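You operate a simulated robot arm through the tools that you are given. There is no shell and no other tool. Be economical: measure what you need, move in short steps, check, and stop when the job is done.

You are at the controls of a simulated robot arm. One attempt, no reset.

## Task
Take the hand brush and put it on top of the tray with two grips. Put the month block marked "march" from the day bed on top of the garden card there and the month block that says "april" on the space beside the printer. Push the output flap shut. Do these in any order. Set down upright: month block.

It is judged by the outcome, as a careful person would: the job done as asked, and still so three seconds after it is handed in. It fails if anything else is knocked over, pushed out of place, dropped, spilled or broken.

## Robot
A 7-joint arm with a two-finger parallel gripper on a trunk, on a base that drives. Base frame: it is fixed to the floor where the robot stands at the start and does not move with it; the origin is under the middle of the robot, x ahead of it, y to its left, z up. Readings come in m, degrees, newtons and seconds.
Its first joint turns from -166.0 to 166.0 degrees. Places, roughly: garden card [0.5, 1, 0.5]; month block [0.5, 1.5, 0.5]; output flap [-1.5, 4.7, 0.8]; space beside the printer [-1.7, 5.1, 0.7]. Payload 1.57 kg.
The tool frame sits at the grasp point between the pads (the TCP): z along the fingers, y along the line on which they close. The tips reach 0.03 m beyond it. Largest opening 0.11 m; finger width 0.024, thickness 0.012; the body of the gripper, 0.048 by 0.112 m, starts 0.078 m behind the TCP.
Orientation is told as [roll, pitch, yaw] about the base's x, y, z axes, in that order, counted from this pose: with the fingers straight down and closing along the base's y, the tool's x points along the base's -x, its y along +y and its z along -z.

## Interface
- The arm moves only by the tool nudge_tool. Its arguments are lists of equal length, an entry for each row: "travel": the shift along the tool's x, y, z in units of 100 mm (1.0 is 100 mm), a list of three; "delta_rot": the turn, a rotation vector about the tool's x, y, z in units of 90 degrees (1.0 is 90 degrees), a list of three; "hand": the opening, from 0 (shut) to 1 (fully open). In form: {"travel": [[x, y, z], ...], "delta_rot": [[wx, wy, wz], ...], "hand": [hand, ...]}. A call has 1 to 10 rows; each row is the pose to reach, as a shift and turn from the pose commanded when the call began, along the tool's axes at that moment. A call with a number of a shift or a turn outside -1 to 1 is refused whole. A row lasts 0.2 s, in which the tool goes at most 0.05 m and 8.6 degrees; a call with a longer step from one row to the next is refused whole, and so is a gripper value outside its range. Where a pose cannot be reached the arm comes as near as it can. A force on the tool above 40 N (or 10 N above the force at the start of the call, whichever is more), or a blocked arm, ends the call early, and 0.2 s more pass. Each finger travels about 0.045 m/s and halts on what it meets, pressing with about 21 N; the grip force reading is that of the motor and also rises with nothing between the fingers. The clock runs only during rows and for 0.2 s after the last one: add rows that repeat a pose to give the fingers time. The reply holds the time, the measured pose of the TCP, the force on the tool along the base axes, the opening and the grip force, in the units named above and with some noise, with the torque about the TCP (base axes, N m) and any sound that the robot's microphone picked up.
- Cameras (640 x 400 px; columns grow to the right, rows downward): "scene" is now at [0.0121, 0.1391, 1.5019]; the picture's right is [-0.25, -0.97, 0.00], its down [-0.77, 0.20, -0.61] and it looks along [0.59, -0.15, -0.80] (base axes); focal length 253 px, centre (320, 200). "wrist" rides on the gripper at [0.07, 0.016, -0.141] in the tool frame; the picture's right is [-0.23, 0.97, 0.00], its down [-0.86, -0.20, -0.48] and it looks along [-0.47, -0.11, 0.88] (tool axes); focal length 222 px, centre (320, 200). There is no depth. A picture from a camera that has moved, and an enlarged one, comes with that camera's place and axes in the base frame and with its lens.
- snapshot(camera): a new picture of that camera. The clock stands still meanwhile.
- slide_trunk(by): slides the trunk up (or, below 0, down) by that many m; the arm and the scene camera ride with it, the base frame stays. It gives what a move gives, with no picture.
- base_move(legs): drives the robot by 1 to 6 legs, each [ahead, turn to the left] in m and degrees, along the robot's own axes; the way and the turn of a leg run together, so that a leg with both is an arc; at most 1.5 m and 180 degrees a leg. The arm and the cameras ride along, it lands a little off, and it stops where it bumps. It gives what a move gives.
- aim_head(pan, tilt): turns the head with the scene camera to pan (to the left, within 155 degrees either way) and tilt (down, from -29 to 69), counted from straight ahead of the robot. It gives what a move gives.
- enlarge(camera, box): a new picture of the part [left, top, right, bottom] of that camera's present view, enlarged. The clock stands still meanwhile.
- finish_job(): hands the job in; it is judged then, once.

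Work in short steps. Places have to be worked out from the pictures, the camera data and where the tool is seen: move nearer, look again, correct. Check each grasp and each placing, and mend what went wrong. You have 165 turns and 112 pictures in all, those below and enlarged ones among them. Open the gripper and draw the arm clear of the work before you hand the job in, unless the task says otherwise; then end with one line.

The tools are called after "Call:" as a command line: name --argument value ..., lists and objects as JSON in quotes. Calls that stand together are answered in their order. nudge_tool: Moves the arm, as the interface text tells. Its arguments: {"type":"object","properties":{"travel":{"type":"array"},"delta_rot":{"type":"array"},"hand":{"type":"array"}},"required":["travel","delta_rot","hand"]} The other tools are called the same way: slide_trunk (by) slides the trunk up or down; base_move (legs) drives the base; aim_head (pan, tilt) turns the head that bears the scene camera; snapshot (camera) takes a picture; enlarge (camera, box) takes an enlarged picture of a part of a camera's view; finish_job () hands the job in.

At the start:

```text
time_s: 0.0
eef_pos: [0.4631, 0.1412, 1.0559]
orientation: [0.0, -0.1, -0.1]
contact_force: [-0.4, -0.7, 0.2]
torque: [0.03, -0.05, -0.03]
finger_gap: 0.1101
grip_force: 0.0
trunk travel left (down, up): [-0.45, 0.14]
robot x, y, heading: [-0.0023, 0.0032, -0.2]
head pan, tilt: [-14.4, 52.7]
```

scene: 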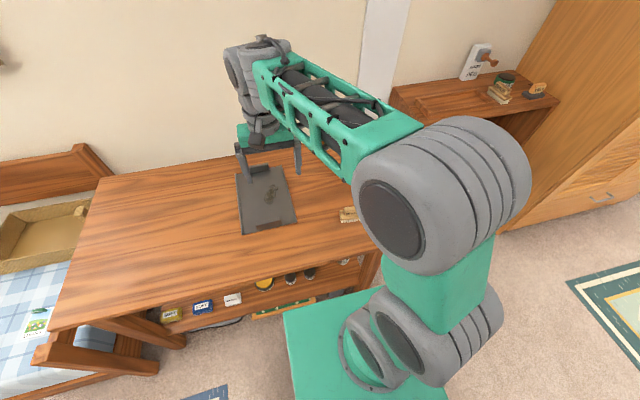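
wrist: 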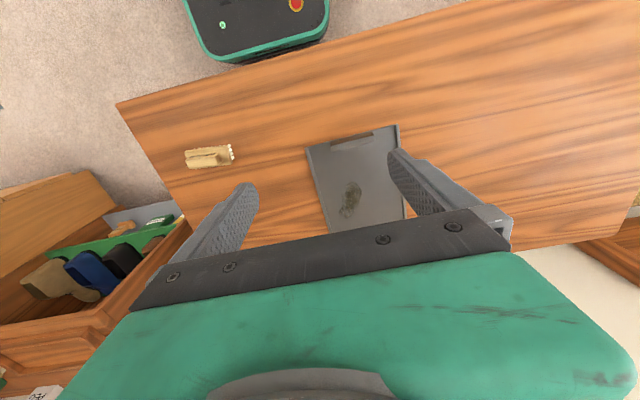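

The two camera views agree on a desk top near z≈0.76, with the brush at about (0.47,-0.08) and the tray at about (0.61,0.19). I'll take enlarged views for detail.

Call:
enlarge --camera "wrist" --box '[140, 100, 440, 260]'

Call:
aim_head --pan 50 --tilt 45

Call:
snapshot --camera "scene"

```text
2.13 times, centred on (290, 180) of wrist
camera zoom: at [0.3927, 0.1568, 1.1967], right [0.23, 0.97, 0.0], down [0.86, -0.2, 0.48], along [0.47, -0.11, -0.88], focal length 474 px, centre (384, 243)
```

zoom: 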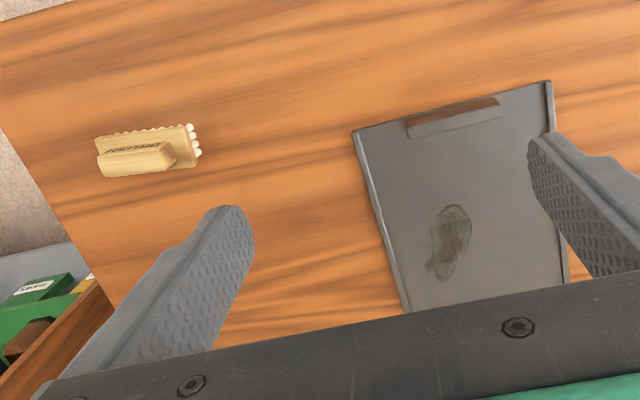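

```text
time_s: 1.4
eef_pos: [0.4608, 0.1412, 1.0558]
orientation: [0.0, 0.0, 0.1]
contact_force: [0.1, 0.6, 0.4]
torque: [0.0, 0.02, 0.0]
finger_gap: 0.1102
grip_force: 0.0
trunk travel left (down, up): [-0.45, 0.14]
robot x, y, heading: [0.002, 0.0013, -0.3]
head pan, tilt: [50.0, 45.0]
```

```text
108 pictures are left
camera scene: at [-0.0077, 0.2199, 1.5124], right [0.77, -0.64, 0.0], down [-0.46, -0.54, -0.71], along [0.45, 0.54, -0.71], focal length 253 px, centre (320, 200)
```

scene: 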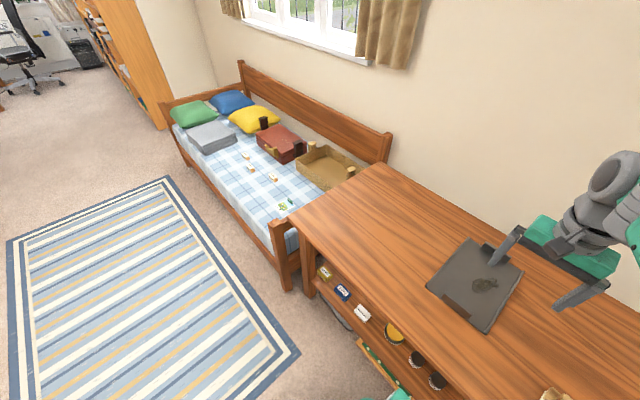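

The brush is roughly 9 cm long, lying along base y. I turn the tool about 86° and shift toward the brush.

Call:
nudge_tool --travel '[[0, -0.1, 0], [0, -0.2, 0], [0, -0.3, 0], [0, -0.4, 0], [0, -0.5, 0], [0, -0.6, 0], [0, -0.7, 0], [0, -0.8, 0.1], [0, -0.9, 0.2], [0, -1, 0.3]]' --delta_rot '[[0, 0, 0.095], [0, 0, 0.19], [0, 0, 0.285], [0, 0, 0.38], [0, 0, 0.475], [0, 0, 0.57], [0, 0, 0.665], [0, 0, 0.76], [0, 0, 0.855], [0, 0, 0.95]]' --hand '[1, 1, 1, 1, 1, 1, 1, 1, 1, 1]'

Call:
snapshot --camera "wrist"

```text
time_s: 3.5
eef_pos: [0.4609, 0.0398, 1.0269]
orientation: [0.1, 0.0, -85.6]
contact_force: [0.3, -0.8, 0.3]
torque: [0.04, -0.02, -0.01]
finger_gap: 0.11
grip_force: 0.0
trunk travel left (down, up): [-0.45, 0.14]
robot x, y, heading: [0.0006, 0.0012, -0.0]
head pan, tilt: [50.0, 45.0]
```

```text
107 pictures are left
camera wrist: at [0.4733, 0.1108, 1.1666], right [0.99, -0.15, 0.0], down [-0.13, -0.87, 0.48], along [-0.07, -0.47, -0.88], focal length 222 px, centre (320, 200)
```

wrist: 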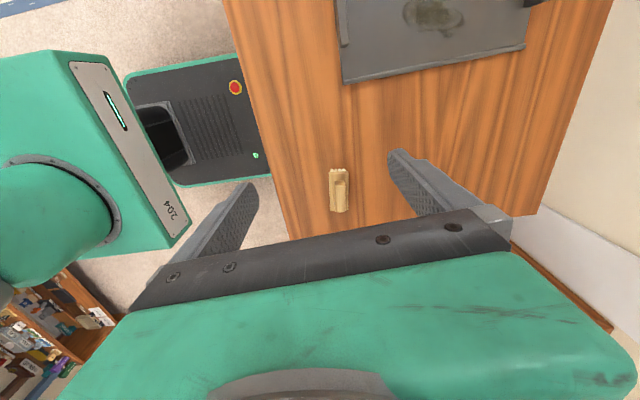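

Brush is at (0.483,-0.086), aligned nearly along y. I move above it, correcting yaw slightly, and descend part way.

Call:
nudge_tool --travel '[[-0.3, 0.03, 0.1], [-0.6, 0.06, 0.3], [-0.9, 0.1, 0.6], [-1.0, 0.12, 0.9], [-1.0, 0.12, 0.95]]' --delta_rot '[[0, 0, 0.03], [0, 0, 0.06], [0, 0, 0.06], [0, 0, 0.06], [0, 0, 0.06]]' --hand '[1, 1, 1, 1, 1]'

Call:
snapshot --camera "wrist"

```text
time_s: 4.8
eef_pos: [0.4841, -0.0574, 0.9313]
orientation: [0.1, 0.0, -90.9]
contact_force: [-0.1, 1.1, -0.3]
torque: [0.04, 0.01, 0.03]
finger_gap: 0.1099
grip_force: 0.0
trunk travel left (down, up): [-0.45, 0.14]
robot x, y, heading: [-0.0024, 0.0035, 0.2]
head pan, tilt: [50.0, 45.0]
```

```text
106 pictures are left
camera wrist: at [0.5008, 0.0112, 1.0707], right [0.97, -0.24, 0.0], down [-0.21, -0.85, 0.48], along [-0.12, -0.46, -0.88], focal length 222 px, centre (320, 200)
```

wrist: 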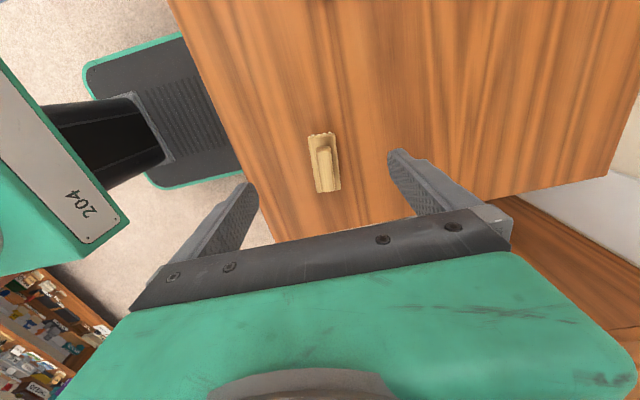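

Zoom in to see the brush shape and gauge its height.

Call:
enlarge --camera "wrist" --box '[240, 100, 400, 200]'

Call:
aim_head --pan -5 --tilt 62

Call:
snapshot --camera "scene"

```text
4.00 times, centred on (320, 150) of wrist
camera zoom: at [0.5008, 0.0112, 1.0707], right [0.97, -0.24, 0.0], down [-0.21, -0.85, 0.48], along [-0.12, -0.46, -0.88], focal length 888 px, centre (320, 400)
```

zoom: 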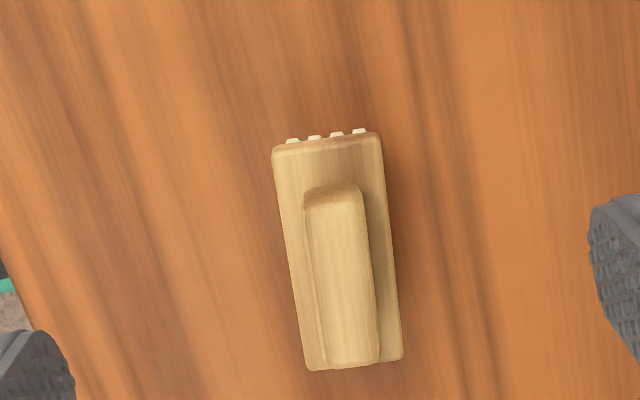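

```text
time_s: 6.0
eef_pos: [0.4835, -0.0574, 0.9304]
orientation: [0.0, 0.0, -90.9]
contact_force: [0.5, 0.2, -0.6]
torque: [-0.01, 0.03, 0.01]
finger_gap: 0.11
grip_force: 0.1
trunk travel left (down, up): [-0.45, 0.14]
robot x, y, heading: [0.0008, -0.0001, -0.3]
head pan, tilt: [-5.0, 62.0]
```

```text
104 pictures are left
camera scene: at [0.0041, 0.1521, 1.4906], right [-0.09, -1.0, 0.0], down [-0.88, 0.08, -0.47], along [0.47, -0.04, -0.88], focal length 253 px, centre (320, 200)
```

scene: 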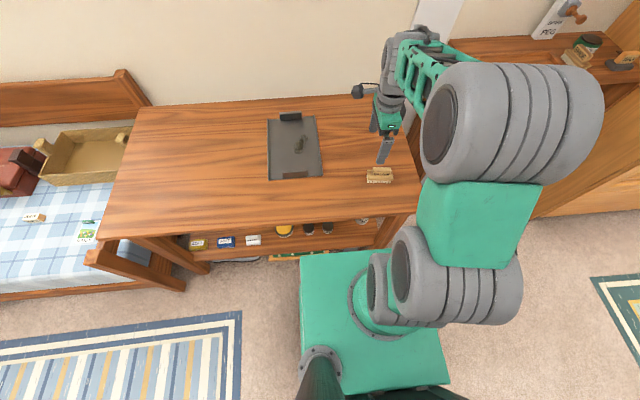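

Move over the brush's centre and descend to z≈0.82, then look again.

Call:
nudge_tool --travel '[[-0.2, -0.01, 0.3], [-0.31, -0.03, 0.7], [-0.31, -0.03, 1.0], [-0.31, -0.03, 1.0]]' --delta_rot '[[0, 0, 0], [0, 0, 0.02], [0, 0, 0.02], [0, 0, 0.02]]' --hand '[1, 1, 1, 1]'

Call:
snapshot --camera "wrist"

Call:
enlarge --camera "scene" --box '[330, 90, 450, 200]'

```text
time_s: 7.0
eef_pos: [0.4792, -0.0885, 0.8305]
orientation: [-0.1, 0.1, -92.8]
contact_force: [0.1, -1.2, -0.6]
torque: [0.0, 0.02, 0.03]
finger_gap: 0.1099
grip_force: 0.1
trunk travel left (down, up): [-0.45, 0.14]
robot x, y, heading: [-0.0032, 0.0014, -0.0]
head pan, tilt: [-5.0, 62.0]
```

```text
103 pictures are left
camera wrist: at [0.4988, -0.0198, 0.9709], right [0.96, -0.27, 0.0], down [-0.24, -0.84, 0.48], along [-0.13, -0.46, -0.88], focal length 222 px, centre (320, 200)
```

wrist: 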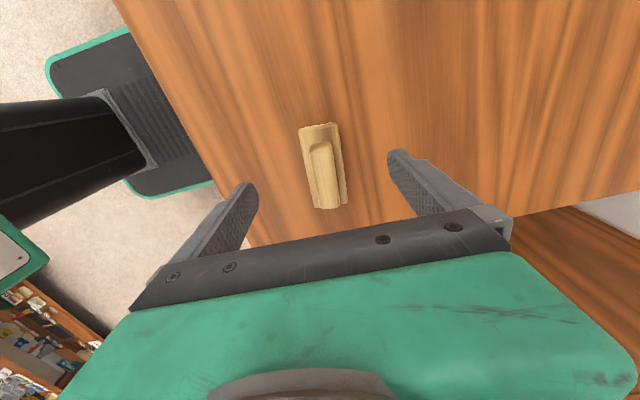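

```text
3.64 times, centred on (390, 145) of scene
camera zoom: at [0.0042, 0.152, 1.4906], right [-0.09, -1.0, 0.0], down [-0.88, 0.08, -0.47], along [0.47, -0.04, -0.88], focal length 919 px, centre (66, 400)
```

zoom: 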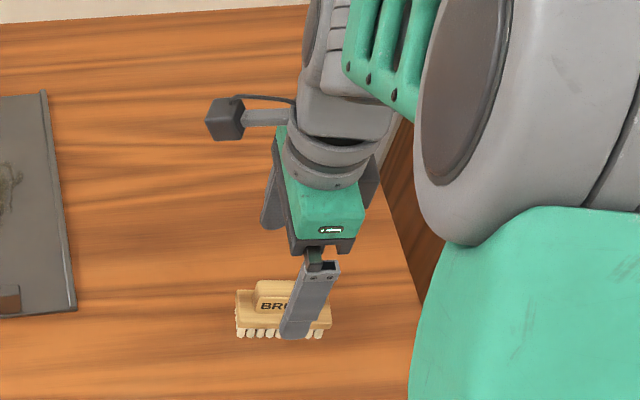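

The brush centre triangulates to (0.48,-0.097) with its body near z≈0.745. Descend 60 mm more over it.

Call:
nudge_tool --travel '[[-0.08, 0, 0.2], [-0.08, 0, 0.4], [-0.08, 0, 0.6], [-0.08, 0, 0.6]]' --delta_rot '[[0, 0, 0], [0, 0, 0], [0, 0, 0], [0, 0, 0]]' --hand '[1, 1, 1, 1]'

Call:
snapshot --camera "wrist"

Call:
enlarge --camera "scene" --box '[330, 120, 450, 200]'

```text
time_s: 8.0
eef_pos: [0.4781, -0.0963, 0.772]
orientation: [0.0, -0.1, -92.6]
contact_force: [-0.4, -0.6, -0.1]
torque: [0.02, 0.01, 0.0]
finger_gap: 0.1102
grip_force: 0.1
trunk travel left (down, up): [-0.45, 0.14]
robot x, y, heading: [-0.0008, -0.0004, -0.0]
head pan, tilt: [-5.0, 62.0]
```

```text
101 pictures are left
camera wrist: at [0.4977, -0.0285, 0.9113], right [0.96, -0.27, 0.0], down [-0.24, -0.84, 0.48], along [-0.13, -0.46, -0.88], focal length 222 px, centre (320, 200)
```

wrist: 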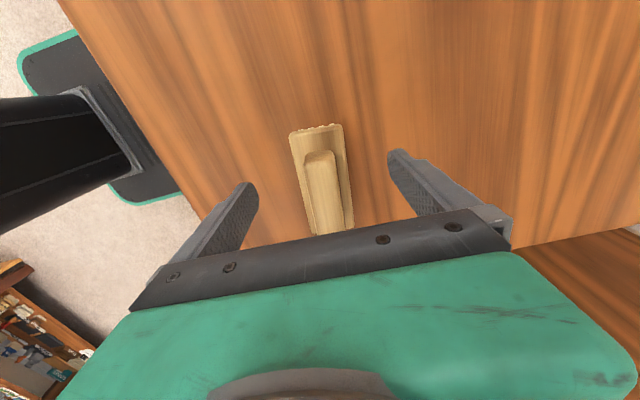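

```text
5.00 times, centred on (390, 160) of scene
camera zoom: at [0.0042, 0.152, 1.4906], right [-0.09, -1.0, 0.0], down [-0.88, 0.08, -0.47], along [0.47, -0.04, -0.88], focal length 1264 px, centre (-30, 400)
```

zoom: 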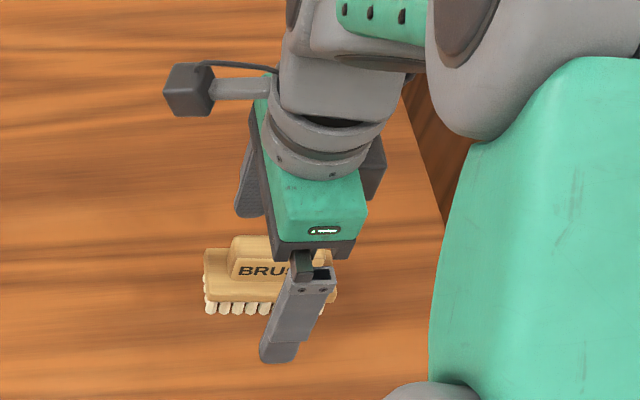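

Aligned. Descend in 10 mm steps with light contact watching.

Call:
nudge_tool --travel '[[-0.06, 0.02, 0.1], [-0.06, 0.02, 0.2], [-0.06, 0.02, 0.3], [-0.06, 0.02, 0.35], [-0.06, 0.02, 0.35]]' --delta_rot '[[0, 0, 0], [0, 0, 0], [0, 0, 0], [0, 0, 0], [0, 0, 0]]' --hand '[1, 1, 1, 1, 1]'

Call:
enlarge --camera "scene" --box '[330, 120, 450, 200]'

```text
time_s: 8.8
eef_pos: [0.4803, -0.1027, 0.7508]
orientation: [0.2, 0.1, -92.7]
contact_force: [-7.0, 2.5, 22.0]
torque: [0.2, 1.47, -0.13]
finger_gap: 0.1102
grip_force: 0.0
trunk travel left (down, up): [-0.45, 0.14]
robot x, y, heading: [0.0025, 0.0029, 0.0]
head pan, tilt: [-5.0, 62.0]
stopped in row 3: the force on the tool passed its limit (the readings are from after the stop); the commanded pose is now the measured one
```

```text
5.00 times, centred on (390, 160) of scene
camera zoom: at [0.002, 0.1526, 1.491], right [-0.09, -1.0, 0.0], down [-0.88, 0.08, -0.47], along [0.47, -0.04, -0.88], focal length 1264 px, centre (-30, 400)
```

zoom: 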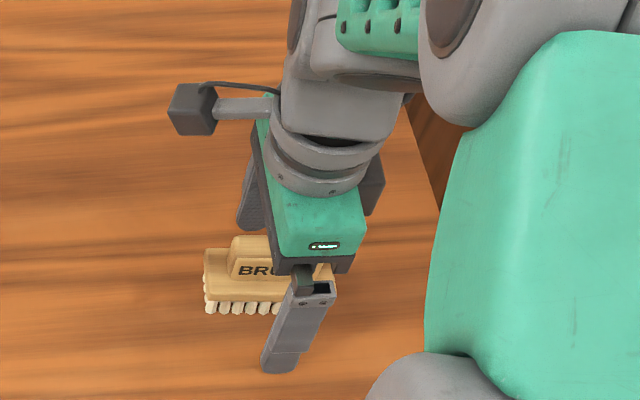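

The tips touched the table (z≈0.72). Rise 4 mm and close on the brush.

Call:
nudge_tool --travel '[[0, 0, -0.04], [0, 0, -0.04], [0, 0, -0.04], [0, 0, -0.04], [0, 0, -0.04], [0, 0, -0.04], [0, 0, -0.04], [0, 0, -0.04]]' --delta_rot '[[0, 0, 0], [0, 0, 0], [0, 0, 0], [0, 0, 0], [0, 0, 0], [0, 0, 0], [0, 0, 0], [0, 0, 0]]' --hand '[1, 0.2, 0.2, 0.2, 0.2, 0.2, 0.2, 0.2]'

```text
time_s: 10.6
eef_pos: [0.4808, -0.1042, 0.7528]
orientation: [0.1, 0.1, -92.7]
contact_force: [-0.1, 0.6, 1.2]
torque: [-0.01, 0.04, -0.02]
finger_gap: 0.0392
grip_force: 21.3
trunk travel left (down, up): [-0.45, 0.14]
robot x, y, heading: [-0.0033, 0.0004, 0.1]
head pan, tilt: [-5.0, 62.0]
```

Gripped at 39 mm. Lift 10 cm.

Call:
nudge_tool --travel '[[0, 0, -0.2], [0, 0, -0.4], [0, 0, -0.7], [0, 0, -1.0], [0, 0, -1.0]]' --delta_rot '[[0, 0, 0], [0, 0, 0], [0, 0, 0], [0, 0, 0], [0, 0, 0]]' --hand '[0.2, 0.2, 0.2, 0.2, 0.2]'

Call:
aim_head --pan 5 --tilt 55

Call:
snapshot --camera "scene"

Call:
enlarge --camera "scene" --box '[240, 120, 420, 230]'

```text
time_s: 11.8
eef_pos: [0.4807, -0.1026, 0.8518]
orientation: [0.2, 0.0, -92.7]
contact_force: [-0.6, 0.6, -1.0]
torque: [-0.01, -0.01, -0.03]
finger_gap: 0.0389
grip_force: 21.1
trunk travel left (down, up): [-0.45, 0.14]
robot x, y, heading: [0.0009, 0.0025, 0.0]
head pan, tilt: [-5.0, 62.0]
```

```text
time_s: 12.5
eef_pos: [0.4822, -0.1028, 0.8517]
orientation: [0.1, 0.1, -92.7]
contact_force: [-0.4, 0.1, 0.2]
torque: [0.01, 0.01, -0.01]
finger_gap: 0.0393
grip_force: 21.0
trunk travel left (down, up): [-0.45, 0.14]
robot x, y, heading: [0.0004, 0.003, 0.1]
head pan, tilt: [5.0, 55.0]
```

```text
98 pictures are left
camera scene: at [0.0118, 0.1638, 1.4989], right [0.09, -1.0, 0.0], down [-0.82, -0.07, -0.57], along [0.57, 0.05, -0.82], focal length 253 px, centre (320, 200)
```

scene: 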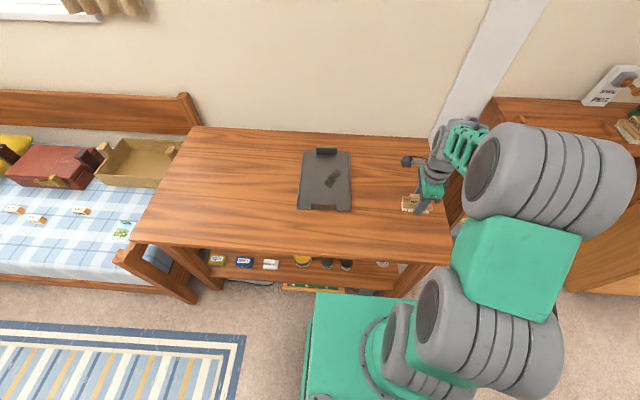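

```text
3.56 times, centred on (330, 175) of scene
camera zoom: at [0.0118, 0.1638, 1.4989], right [0.09, -1.0, 0.0], down [-0.82, -0.07, -0.57], along [0.57, 0.05, -0.82], focal length 899 px, centre (284, 289)
```

zoom: 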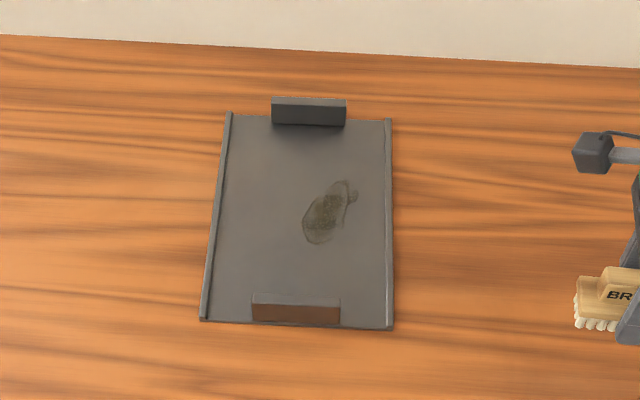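

The tray spans x 0.50–0.80, y 0.10–0.295. I carry the brush toward (0.62, 0.20) at the current height.

Call:
nudge_tool --travel '[[0.25, 0.1, 0], [0.5, 0.2, 0], [0.75, 0.3, 0], [1.0, 0.4, 0]]' --delta_rot '[[0, 0, 0], [0, 0, 0], [0, 0, 0], [0, 0, 0]]' --hand '[0.2, 0.2, 0.2, 0.2]'

Call:
nudge_tool --travel '[[0.25, 0.1, 0], [0.5, 0.2, 0], [0.75, 0.3, 0], [1.0, 0.4, 0]]' --delta_rot '[[0, 0, 0], [0, 0, 0], [0, 0, 0], [0, 0, 0]]' --hand '[0.2, 0.2, 0.2, 0.2]'

Call:
nudge_tool --travel '[[0.25, 0.1, 0], [0.5, 0.2, 0], [0.75, 0.3, 0], [1.0, 0.4, 0], [1.0, 0.4, 0]]' --delta_rot '[[0, 0, 0], [0, 0, 0], [0, 0, 0], [0, 0, 0], [0, 0, 0]]' --hand '[0.2, 0.2, 0.2, 0.2, 0.2]'

Call:
snapshot --camera "wrist"

Call:
enlarge --camera "scene" --box '[240, 100, 420, 210]'

```text
time_s: 13.5
eef_pos: [0.5263, -0.0045, 0.8513]
orientation: [0.1, -0.1, -92.7]
contact_force: [-0.5, -0.1, -1.1]
torque: [0.01, 0.04, 0.02]
finger_gap: 0.039
grip_force: 20.6
trunk travel left (down, up): [-0.45, 0.14]
robot x, y, heading: [-0.001, 0.0052, 0.0]
head pan, tilt: [5.0, 55.0]
```

```text
time_s: 14.5
eef_pos: [0.5711, 0.0939, 0.8515]
orientation: [0.1, 0.0, -92.7]
contact_force: [0.5, 0.0, -0.9]
torque: [-0.04, -0.01, 0.01]
finger_gap: 0.0395
grip_force: 20.8
trunk travel left (down, up): [-0.45, 0.14]
robot x, y, heading: [0.003, 0.0022, 0.1]
head pan, tilt: [5.0, 55.0]
```

```text
time_s: 15.7
eef_pos: [0.6155, 0.1923, 0.8536]
orientation: [0.1, -0.1, -92.8]
contact_force: [-0.3, -0.4, -1.4]
torque: [-0.01, 0.01, -0.07]
finger_gap: 0.0392
grip_force: 20.8
trunk travel left (down, up): [-0.45, 0.14]
robot x, y, heading: [-0.001, 0.0009, -0.1]
head pan, tilt: [5.0, 55.0]
```

```text
96 pictures are left
camera wrist: at [0.6353, 0.26, 0.9928], right [0.96, -0.27, 0.0], down [-0.24, -0.84, 0.48], along [-0.13, -0.46, -0.88], focal length 222 px, centre (320, 200)
```

wrist: 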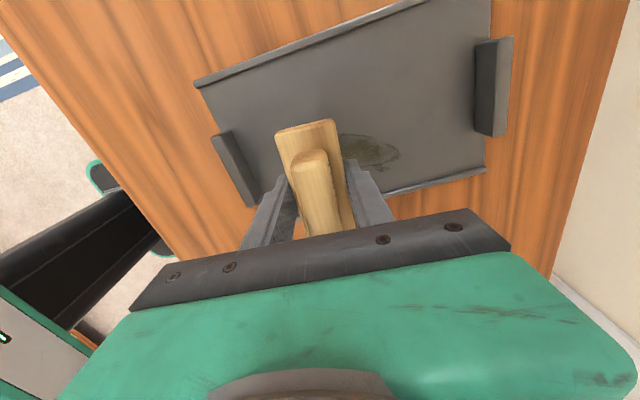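

```text
3.56 times, centred on (330, 155) of scene
camera zoom: at [0.012, 0.1643, 1.4989], right [0.09, -1.0, 0.0], down [-0.82, -0.07, -0.57], along [0.57, 0.05, -0.82], focal length 899 px, centre (284, 360)
```

zoom: 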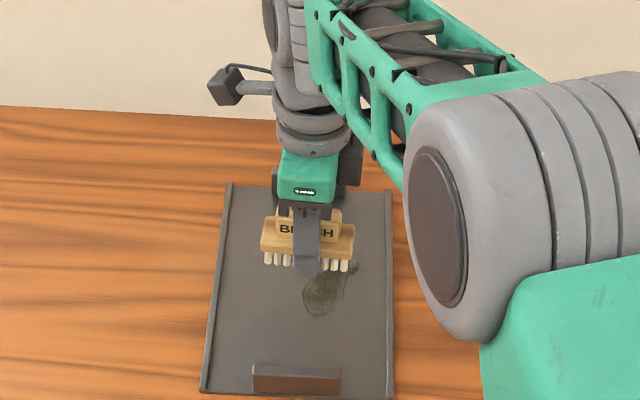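

Brush hangs over the tray, clear of the grips. Lower by 85 mm, the last part slow.

Call:
nudge_tool --travel '[[0.05, 0.06, 0.3], [0.05, 0.06, 0.6], [0.05, 0.06, 0.75], [0.05, 0.06, 0.8], [0.05, 0.06, 0.83], [0.05, 0.06, 0.86], [0.05, 0.06, 0.88], [0.05, 0.06, 0.9], [0.05, 0.06, 0.92]]' --delta_rot '[[0, 0, 0], [0, 0, 0], [0, 0, 0], [0, 0, 0], [0, 0, 0], [0, 0, 0], [0, 0, 0], [0, 0, 0], [0, 0, 0]]' --hand '[0.2, 0.2, 0.2, 0.2, 0.2, 0.2, 0.2, 0.2, 0.2]'

Call:
enlarge --camera "scene" --box '[240, 100, 420, 210]'

```text
time_s: 17.7
eef_pos: [0.6214, 0.1954, 0.76]
orientation: [0.1, 0.0, -92.8]
contact_force: [-0.7, 0.1, -0.4]
torque: [0.03, -0.03, -0.03]
finger_gap: 0.0391
grip_force: 21.1
trunk travel left (down, up): [-0.45, 0.14]
robot x, y, heading: [-0.0041, 0.0052, -0.2]
head pan, tilt: [5.0, 55.0]
```

```text
3.56 times, centred on (330, 155) of scene
camera zoom: at [0.0119, 0.164, 1.499], right [0.09, -1.0, 0.0], down [-0.82, -0.07, -0.57], along [0.57, 0.05, -0.82], focal length 899 px, centre (284, 360)
```

zoom: 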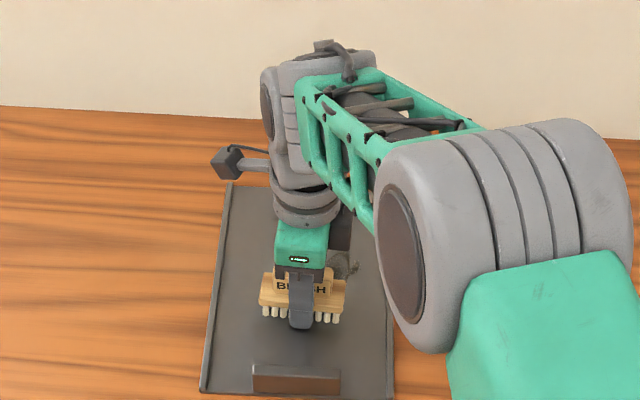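

No contact yet; continue down in 2 mm steps.

Call:
nudge_tool --travel '[[0, 0, 0.02], [0, 0, 0.04], [0, 0, 0.06], [0, 0, 0.08], [0, 0, 0.1]]' --delta_rot '[[0, 0, 0], [0, 0, 0], [0, 0, 0], [0, 0, 0], [0, 0, 0]]' --hand '[0.2, 0.2, 0.2, 0.2, 0.2]'

```text
time_s: 19.0
eef_pos: [0.6237, 0.1958, 0.756]
orientation: [0.7, 0.2, -92.6]
contact_force: [-2.4, -0.7, 13.6]
torque: [-0.28, 0.39, 0.0]
finger_gap: 0.0393
grip_force: 21.1
trunk travel left (down, up): [-0.45, 0.14]
robot x, y, heading: [0.003, 0.0001, 0.1]
head pan, tilt: [5.0, 55.0]
stopped in row 5: the force on the tool passed its limit (the readings are from after the stop); the commanded pose is now the measured one
```

The brush (or tips) rests on the tray at z=0.756. Open partly and rise.

Call:
nudge_tool --travel '[[0, 0, 0], [0, 0, 0], [0, 0, 0], [0, 0, 0], [0, 0, -0.2], [0, 0, -0.5], [0, 0, -0.8], [0, 0, -1.0]]' --delta_rot '[[0, 0, 0], [0, 0, 0], [0, 0, 0], [0, 0, 0], [0, 0, 0], [0, 0, 0], [0, 0, 0], [0, 0, 0]]' --hand '[0.7, 0.7, 0.7, 0.7, 0.7, 0.7, 0.7, 0.7]'

Call:
nudge_tool --travel '[[0, 0, -0.4], [0, 0, -0.8], [0, -0.4, -1.0], [0, -0.8, -1.0]]' --delta_rot '[[0, 0, 0], [0, 0, 0], [0, 0, 0], [0, 0, 0]]' --hand '[0.7, 0.7, 0.7, 0.7]'

Call:
snapshot --camera "wrist"

```text
time_s: 20.8
eef_pos: [0.6215, 0.1962, 0.8524]
orientation: [0.5, 0.1, -92.5]
contact_force: [0.3, 0.5, -0.3]
torque: [0.01, -0.04, -0.02]
finger_gap: 0.077
grip_force: 0.1
trunk travel left (down, up): [-0.45, 0.14]
robot x, y, heading: [0.0015, 0.004, -0.2]
head pan, tilt: [5.0, 55.0]
```

```text
time_s: 21.8
eef_pos: [0.5414, 0.1993, 0.9535]
orientation: [0.3, 0.1, -92.6]
contact_force: [0.5, 0.2, -1.1]
torque: [-0.05, -0.02, 0.0]
finger_gap: 0.0772
grip_force: 0.1
trunk travel left (down, up): [-0.45, 0.14]
robot x, y, heading: [0.0006, -0.0014, -0.1]
head pan, tilt: [5.0, 55.0]
```

```text
93 pictures are left
camera wrist: at [0.5605, 0.2678, 1.0942], right [0.96, -0.27, 0.01], down [-0.24, -0.85, 0.48], along [-0.12, -0.46, -0.88], focal length 222 px, centre (320, 200)
```

wrist: 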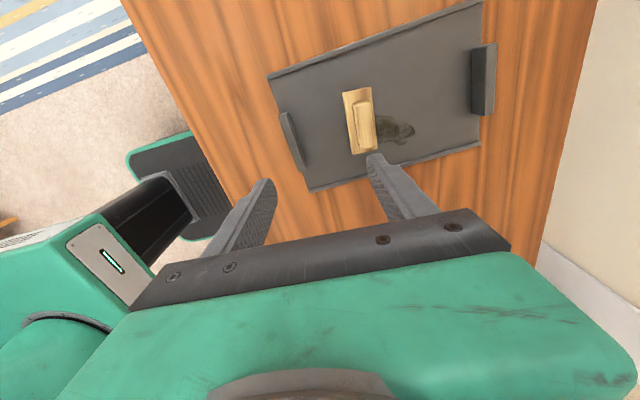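

The brush sits on the tray. Now look at the bed blocks by aiming the head left.

Call:
aim_head --pan 65 --tilt 35

Call:
snapshot --camera "scene"

Call:
enlarge --camera "scene" --box '[250, 110, 450, 235]'

```text
time_s: 23.1
eef_pos: [0.5419, 0.2011, 0.9533]
orientation: [0.4, 0.1, -92.7]
contact_force: [0.9, -0.1, 0.6]
torque: [-0.01, 0.01, -0.01]
finger_gap: 0.0772
grip_force: 0.0
trunk travel left (down, up): [-0.45, 0.14]
robot x, y, heading: [0.0041, 0.001, -0.1]
head pan, tilt: [65.0, 35.0]
```

```text
92 pictures are left
camera scene: at [-0.0229, 0.2375, 1.5272], right [0.91, -0.42, 0.0], down [-0.24, -0.52, -0.82], along [0.35, 0.74, -0.57], focal length 253 px, centre (320, 200)
```

scene: 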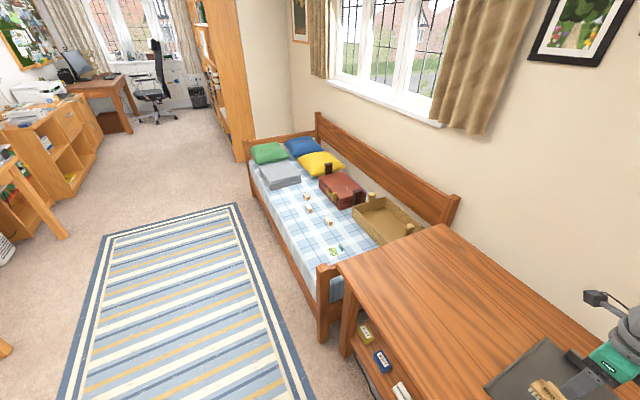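

```text
3.20 times, centred on (350, 172) of scene
camera zoom: at [-0.0229, 0.2375, 1.5272], right [0.91, -0.42, 0.0], down [-0.24, -0.52, -0.82], along [0.35, 0.74, -0.57], focal length 809 px, centre (224, 288)
```

zoom: 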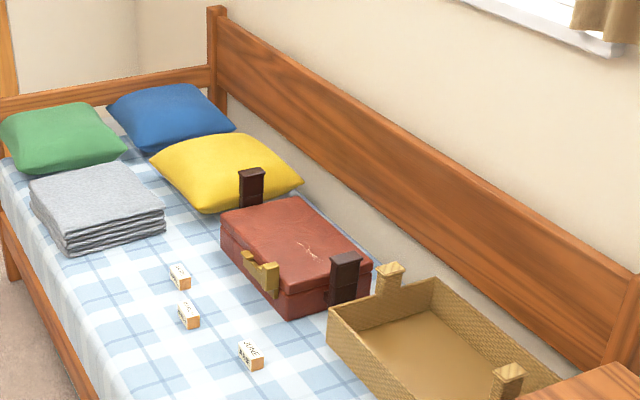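

Blocks on the bed: near (0.5–0.55, 1.36–1.7), card near (0.47,1.11). I drive: back off, turn left, ahead 1.35 m, turn back to face the bed.

Call:
base_move --legs '[[-0.15, 0], [0, 90], [1.35, 0], [0, -90]]'

Call:
aim_head --pan 0 --tilt 50

Call:
snapshot --camera "scene"

Call:
snapshot --camera "wrist"

```text
time_s: 38.5
eef_pos: [0.398, 1.5517, 0.9535]
orientation: [0.4, 0.2, -93.1]
contact_force: [-0.1, -0.6, -0.3]
torque: [0.01, -0.01, 0.03]
finger_gap: 0.077
grip_force: 0.0
trunk travel left (down, up): [-0.45, 0.14]
robot x, y, heading: [-0.149, 1.3616, -0.4]
head pan, tilt: [65.0, 35.0]
```

```text
time_s: 39.9
eef_pos: [0.3987, 1.5517, 0.9535]
orientation: [0.3, 0.1, -93.0]
contact_force: [0.3, -0.6, -0.2]
torque: [0.02, -0.02, -0.02]
finger_gap: 0.0769
grip_force: 0.0
trunk travel left (down, up): [-0.45, 0.14]
robot x, y, heading: [-0.1477, 1.3574, -0.5]
head pan, tilt: [0.0, 50.0]
```

```text
90 pictures are left
camera scene: at [-0.1272, 1.5138, 1.5055], right [-0.01, -1.0, 0.0], down [-0.77, 0.01, -0.64], along [0.64, 0.0, -0.77], focal length 253 px, centre (320, 200)
```

scene: 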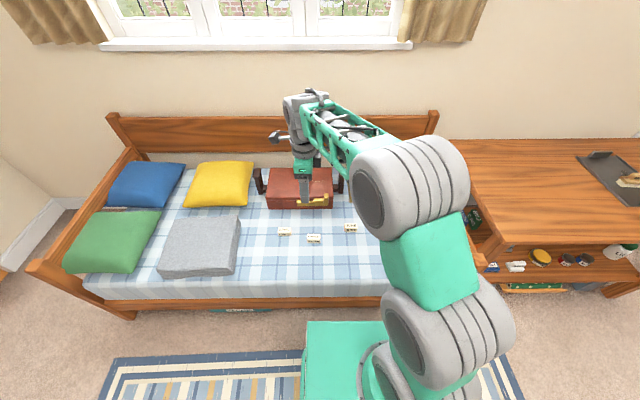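

```text
89 pictures are left
camera wrist: at [0.4183, 1.6194, 1.0936], right [0.96, -0.28, 0.01], down [-0.25, -0.84, 0.48], along [-0.13, -0.46, -0.88], focal length 222 px, centre (320, 200)
```

wrist: 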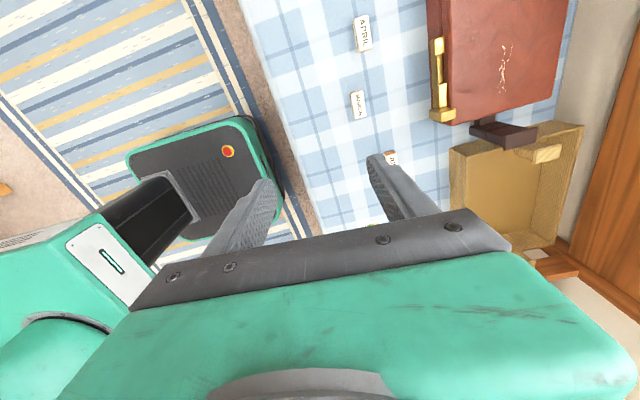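

Zoom to read the blocks.

Call:
enlarge --camera "scene" --box '[265, 215, 375, 250]'

Call:
enlarge --camera "wrist" --box '[320, 0, 440, 180]'

```text
5.82 times, centred on (320, 232) of scene
camera zoom: at [-0.1272, 1.5138, 1.5055], right [-0.01, -1.0, 0.0], down [-0.77, 0.01, -0.64], along [0.64, 0.0, -0.77], focal length 1471 px, centre (320, 11)
```

zoom: 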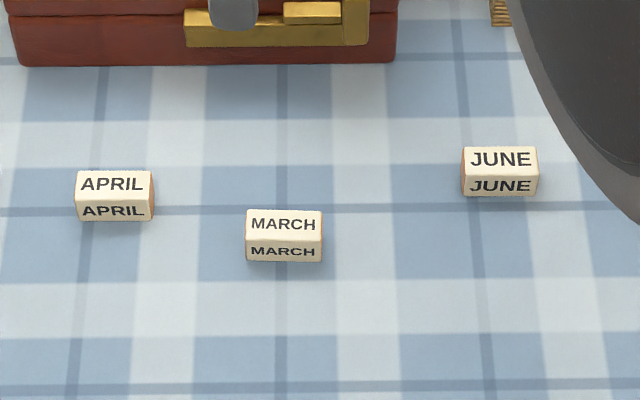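

```text
2.22 times, centred on (380, 90) of wrist
camera zoom: at [0.4183, 1.6194, 1.0936], right [0.96, -0.28, 0.01], down [-0.25, -0.84, 0.48], along [-0.13, -0.46, -0.88], focal length 494 px, centre (187, 444)
```

zoom: 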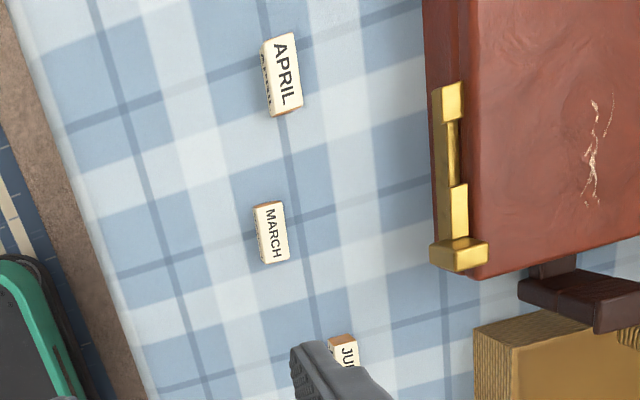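

MARCH ≈ (0.496,1.541), APRIL ≈ (0.535,1.68), tops near z 0.49, long sides along y. Move a bit closer and lower the trunk.

Call:
base_move --legs '[[0.08, 0]]'

Call:
slide_trunk --by -0.2

Call:
snapshot --camera "wrist"

Call:
aim_head --pan -8 --tilt 55

Call:
snapshot --camera "scene"

```text
time_s: 40.9
eef_pos: [0.4803, 1.5494, 0.9534]
orientation: [0.4, 0.1, -93.1]
contact_force: [0.3, -0.7, 0.4]
torque: [-0.01, 0.0, 0.01]
finger_gap: 0.0771
grip_force: 0.1
trunk travel left (down, up): [-0.45, 0.14]
robot x, y, heading: [-0.0646, 1.357, -0.6]
head pan, tilt: [0.0, 50.0]
```

```text
time_s: 43.1
eef_pos: [0.4785, 1.5494, 0.7527]
orientation: [0.4, 0.1, -93.1]
contact_force: [-0.7, 0.5, -0.6]
torque: [0.02, 0.03, 0.0]
finger_gap: 0.077
grip_force: 0.1
trunk travel left (down, up): [-0.25, 0.34]
robot x, y, heading: [-0.0676, 1.3586, -0.7]
head pan, tilt: [0.0, 50.0]
```

```text
86 pictures are left
camera wrist: at [0.499, 1.6182, 0.8936], right [0.96, -0.28, 0.01], down [-0.25, -0.84, 0.48], along [-0.13, -0.46, -0.88], focal length 222 px, centre (320, 200)
```

wrist: 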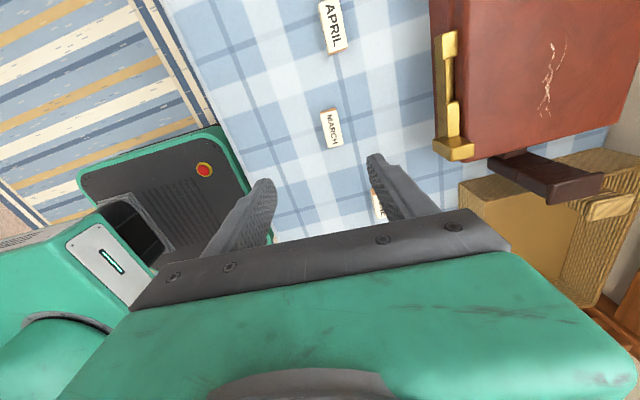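

```text
time_s: 43.8
eef_pos: [0.4791, 1.5505, 0.7538]
orientation: [0.5, 0.1, -93.1]
contact_force: [-0.4, 0.0, 0.6]
torque: [-0.02, -0.03, -0.02]
finger_gap: 0.0772
grip_force: 0.1
trunk travel left (down, up): [-0.25, 0.34]
robot x, y, heading: [-0.0668, 1.3586, -0.6]
head pan, tilt: [-8.0, 55.0]
```

```text
85 pictures are left
camera scene: at [-0.0523, 1.5031, 1.299], right [-0.15, -0.99, 0.0], down [-0.81, 0.12, -0.57], along [0.57, -0.08, -0.82], focal length 253 px, centre (320, 200)
```

scene: 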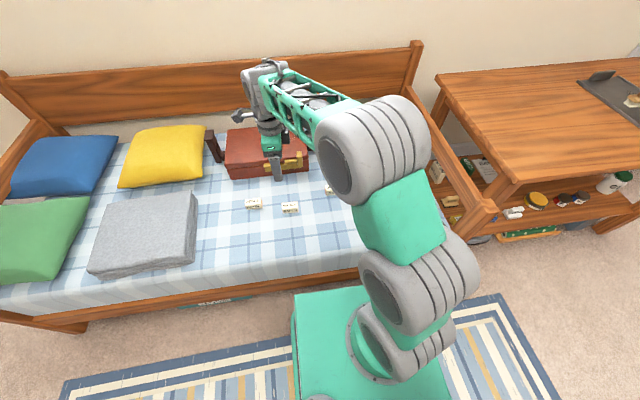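

MARCH is at (0.4995,1.540), aligned with the tool yaw. Move over it and descend 100 mm.

Call:
nudge_tool --travel '[[-0.05, 0.1, 0.1], [-0.09, 0.21, 0.4], [-0.09, 0.21, 0.7], [-0.09, 0.21, 1.0], [-0.09, 0.21, 1.0]]' --delta_rot '[[0, 0, 0], [0, 0, 0], [0, 0, 0], [0, 0, 0], [0, 0, 0]]' --hand '[0.7, 0.7, 0.7, 0.7, 0.7]'

Call:
snapshot --camera "wrist"

```text
time_s: 45.0
eef_pos: [0.5, 1.5405, 0.6507]
orientation: [0.4, 0.1, -93.1]
contact_force: [0.4, -0.2, 0.1]
torque: [0.02, -0.02, 0.01]
finger_gap: 0.0771
grip_force: 0.0
trunk travel left (down, up): [-0.25, 0.34]
robot x, y, heading: [-0.0658, 1.3601, -0.5]
head pan, tilt: [-8.0, 55.0]
```

```text
84 pictures are left
camera wrist: at [0.5202, 1.6082, 0.7927], right [0.96, -0.28, 0.01], down [-0.25, -0.84, 0.48], along [-0.13, -0.46, -0.88], focal length 222 px, centre (320, 200)
```

wrist: 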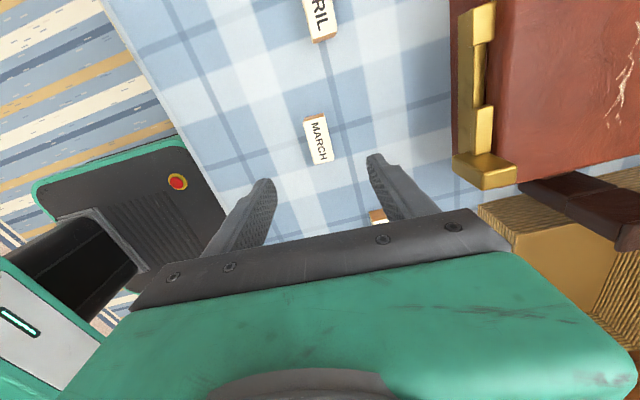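

Aligned. Descend 135 mm in total, last part slowly.

Call:
nudge_tool --travel '[[0, 0, 0.3], [0, 0, 0.6], [0, 0, 0.9], [0, 0, 1.0]]' --delta_rot '[[0, 0, 0], [0, 0, 0], [0, 0, 0], [0, 0, 0]]' --hand '[0.7, 0.7, 0.7, 0.7]'

Call:
nudge_tool --travel '[[0, 0, 0.15], [0, 0, 0.25], [0, 0, 0.35], [0, 0, 0.35]]' --delta_rot '[[0, 0, 0], [0, 0, 0], [0, 0, 0], [0, 0, 0]]' --hand '[0.7, 0.7, 0.7, 0.7]'

Call:
snapshot --camera "wrist"

Call:
enlarge --camera "scene" --box '[230, 160, 350, 240]'

```text
time_s: 46.0
eef_pos: [0.4998, 1.5422, 0.5527]
orientation: [0.3, 0.1, -93.1]
contact_force: [0.1, 1.1, -0.2]
torque: [0.02, -0.02, -0.04]
finger_gap: 0.0771
grip_force: 0.2
trunk travel left (down, up): [-0.25, 0.34]
robot x, y, heading: [-0.0683, 1.3596, -0.3]
head pan, tilt: [-8.0, 55.0]
```

```text
time_s: 47.0
eef_pos: [0.5007, 1.5401, 0.5186]
orientation: [0.5, 0.1, -93.1]
contact_force: [0.3, -0.7, 0.2]
torque: [0.01, 0.0, -0.03]
finger_gap: 0.077
grip_force: 0.0
trunk travel left (down, up): [-0.25, 0.34]
robot x, y, heading: [-0.0664, 1.3572, -0.5]
head pan, tilt: [-8.0, 55.0]
```

```text
83 pictures are left
camera wrist: at [0.5213, 1.6083, 0.6584], right [0.96, -0.28, 0.01], down [-0.25, -0.84, 0.48], along [-0.13, -0.46, -0.88], focal length 222 px, centre (320, 200)
```

wrist: 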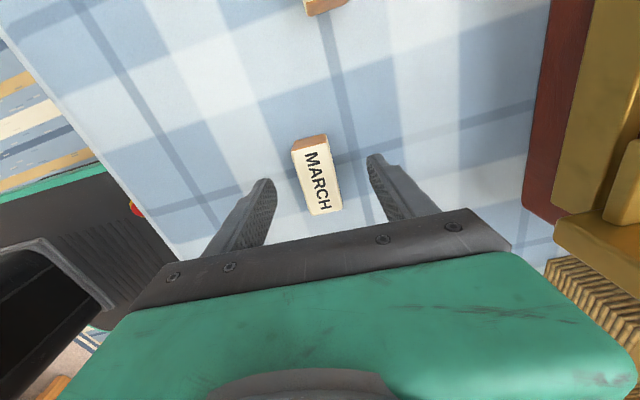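

```text
5.00 times, centred on (290, 200) of scene
camera zoom: at [-0.0523, 1.5031, 1.299], right [-0.15, -0.99, 0.0], down [-0.81, 0.12, -0.57], along [0.57, -0.08, -0.82], focal length 1264 px, centre (470, 200)
```

zoom: 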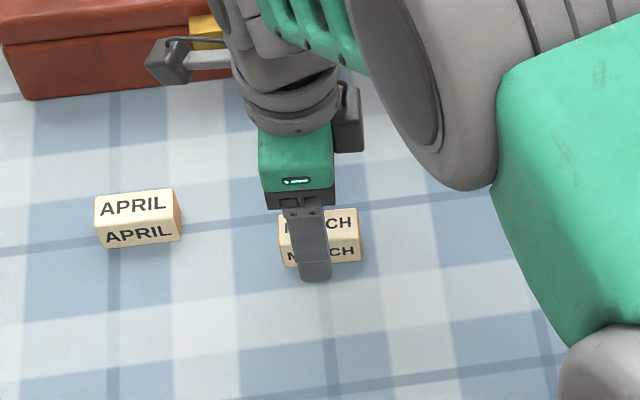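

Well aligned; descend ~20 mm and close.

Call:
nudge_tool --travel '[[-0.03, 0, 0.1], [-0.03, 0, 0.15], [-0.03, 0, 0.2], [-0.03, 0, 0.2], [-0.03, 0, 0.2], [-0.03, 0, 0.2], [-0.03, 0, 0.2], [-0.03, 0, 0.2], [-0.03, 0, 0.2]]' --delta_rot '[[0, 0, 0], [0, 0, 0], [0, 0, 0], [0, 0, 0], [0, 0, 0], [0, 0, 0], [0, 0, 0], [0, 0, 0], [0, 0, 0]]' --hand '[0.7, 0.7, 0.7, 0.1, 0.1, 0.1, 0.1, 0.1, 0.1]'

```text
time_s: 49.0
eef_pos: [0.5004, 1.5368, 0.4984]
orientation: [0.4, 0.1, -93.2]
contact_force: [-0.3, -0.4, 0.1]
torque: [-0.01, 0.01, 0.03]
finger_gap: 0.0292
grip_force: 21.6
trunk travel left (down, up): [-0.25, 0.34]
robot x, y, heading: [-0.0645, 1.3572, -0.9]
head pan, tilt: [-8.0, 55.0]
```

Gripped (29 mm). Lift 100 mm, then move toward −y where the card lies.

Call:
nudge_tool --travel '[[0, 0, -0.2], [0, 0, -0.5], [0, 0, -0.8], [0, 0, -1.0]]' --delta_rot '[[0, 0, 0], [0, 0, 0], [0, 0, 0], [0, 0, 0]]' --hand '[0.1, 0.1, 0.1, 0.1]'

Call:
nudge_tool --travel '[[-0.3, 0, -0.2], [-0.6, 0, -0.4], [-0.9, 0, -0.6], [-1.0, 0, -0.6]]' --delta_rot '[[0, 0, 0], [0, 0, 0], [0, 0, 0], [0, 0, 0]]' --hand '[0.1, 0.1, 0.1, 0.1]'

Call:
nudge_tool --travel '[[-0.3, 0, 0], [-0.6, 0, 0], [-0.9, 0, 0], [-1.0, 0, 0]]' --delta_rot '[[0, 0, 0], [0, 0, 0], [0, 0, 0], [0, 0, 0]]' --hand '[0.1, 0.1, 0.1, 0.1]'

Call:
snapshot --camera "wrist"

Call:
snapshot --camera "scene"

```text
time_s: 50.0
eef_pos: [0.5003, 1.5378, 0.5984]
orientation: [0.4, 0.1, -93.1]
contact_force: [0.0, 0.1, -0.6]
torque: [-0.02, 0.04, 0.0]
finger_gap: 0.0289
grip_force: 21.2
trunk travel left (down, up): [-0.25, 0.34]
robot x, y, heading: [-0.0671, 1.3579, -0.6]
head pan, tilt: [-8.0, 55.0]
```

```text
time_s: 51.0
eef_pos: [0.4933, 1.4373, 0.6573]
orientation: [0.5, 0.1, -93.1]
contact_force: [-0.1, 0.4, -0.4]
torque: [-0.03, -0.01, -0.04]
finger_gap: 0.0292
grip_force: 21.0
trunk travel left (down, up): [-0.25, 0.34]
robot x, y, heading: [-0.0633, 1.3568, -0.4]
head pan, tilt: [-8.0, 55.0]
```

```text
time_s: 52.0
eef_pos: [0.4895, 1.338, 0.6575]
orientation: [0.3, 0.1, -93.2]
contact_force: [0.2, -0.1, -1.1]
torque: [0.01, -0.01, -0.01]
finger_gap: 0.0292
grip_force: 21.1
trunk travel left (down, up): [-0.25, 0.34]
robot x, y, heading: [-0.0646, 1.3541, -0.5]
head pan, tilt: [-8.0, 55.0]
```

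```text
81 pictures are left
camera wrist: at [0.5091, 1.4051, 0.7976], right [0.96, -0.28, 0.01], down [-0.25, -0.84, 0.48], along [-0.13, -0.46, -0.88], focal length 222 px, centre (320, 200)
```

wrist: 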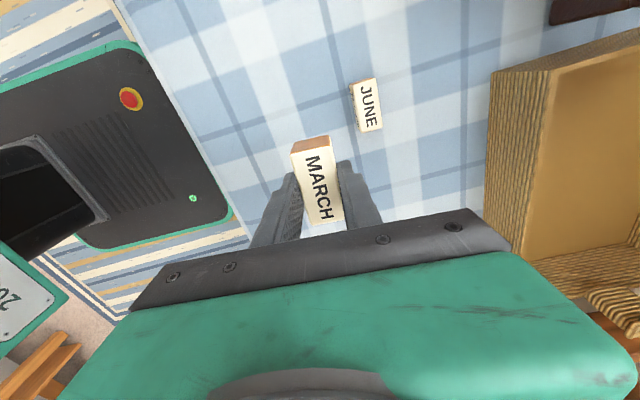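

```text
80 pictures are left
camera scene: at [-0.0523, 1.503, 1.299], right [-0.15, -0.99, 0.0], down [-0.81, 0.12, -0.57], along [0.57, -0.08, -0.82], focal length 253 px, centre (320, 200)
```

scene: 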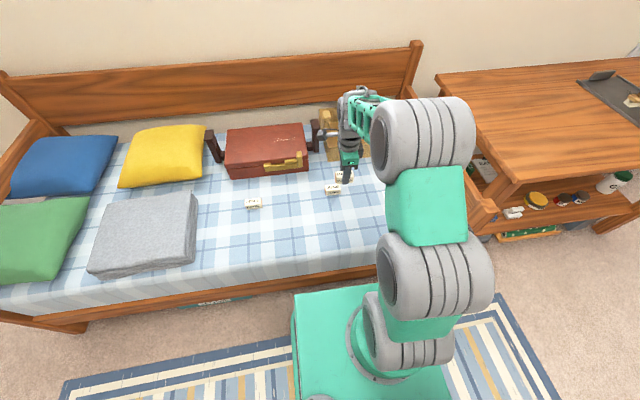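

Continue toward the card region, a bit higher for the view.

Call:
nudge_tool --travel '[[-0.3, 0, -0.2], [-0.6, 0, -0.4], [-0.9, 0, -0.6], [-1.0, 0, -0.6]]' --delta_rot '[[0, 0, 0], [0, 0, 0], [0, 0, 0], [0, 0, 0]]' --hand '[0.1, 0.1, 0.1, 0.1]'

Call:
nudge_tool --travel '[[-0.3, 0, 0], [-0.6, 0, 0], [-0.9, 0, 0], [-1.0, 0, 0]]' --delta_rot '[[0, 0, 0], [0, 0, 0], [0, 0, 0], [0, 0, 0]]' --hand '[0.1, 0.1, 0.1, 0.1]'

Call:
snapshot --camera "wrist"

Call:
snapshot --camera "scene"

```text
time_s: 53.0
eef_pos: [0.4831, 1.2385, 0.7166]
orientation: [0.4, 0.0, -93.0]
contact_force: [-0.2, -0.5, -1.1]
torque: [0.01, -0.01, -0.01]
finger_gap: 0.0292
grip_force: 21.1
trunk travel left (down, up): [-0.25, 0.34]
robot x, y, heading: [-0.0647, 1.3594, -0.3]
head pan, tilt: [-8.0, 55.0]
```

```text
time_s: 54.0
eef_pos: [0.4773, 1.1389, 0.7172]
orientation: [0.4, 0.1, -93.2]
contact_force: [0.0, -0.1, -1.1]
torque: [0.02, -0.01, 0.02]
finger_gap: 0.029
grip_force: 21.2
trunk travel left (down, up): [-0.25, 0.34]
robot x, y, heading: [-0.0637, 1.3583, -0.6]
head pan, tilt: [-8.0, 55.0]
```

```text
79 pictures are left
camera wrist: at [0.4976, 1.2057, 0.858], right [0.96, -0.28, 0.01], down [-0.25, -0.84, 0.48], along [-0.13, -0.46, -0.88], focal length 222 px, centre (320, 200)
```

wrist: 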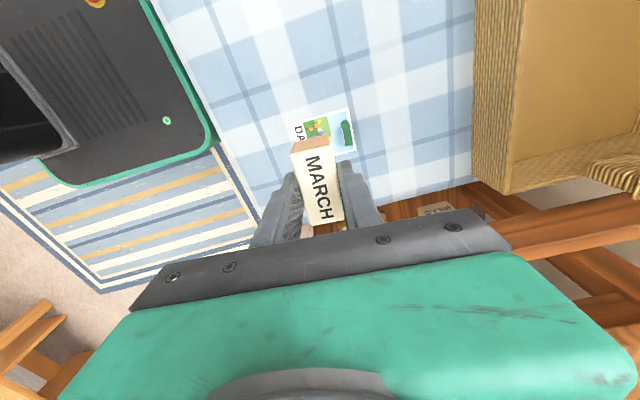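

```text
78 pictures are left
camera scene: at [-0.0523, 1.5029, 1.299], right [-0.15, -0.99, 0.0], down [-0.81, 0.12, -0.57], along [0.57, -0.08, -0.82], focal length 253 px, centre (320, 200)
```

scene: 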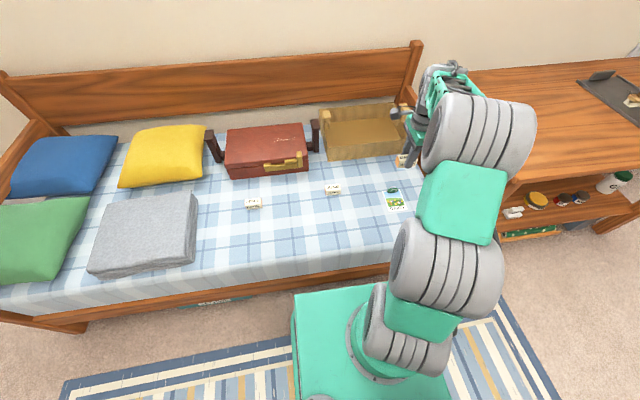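

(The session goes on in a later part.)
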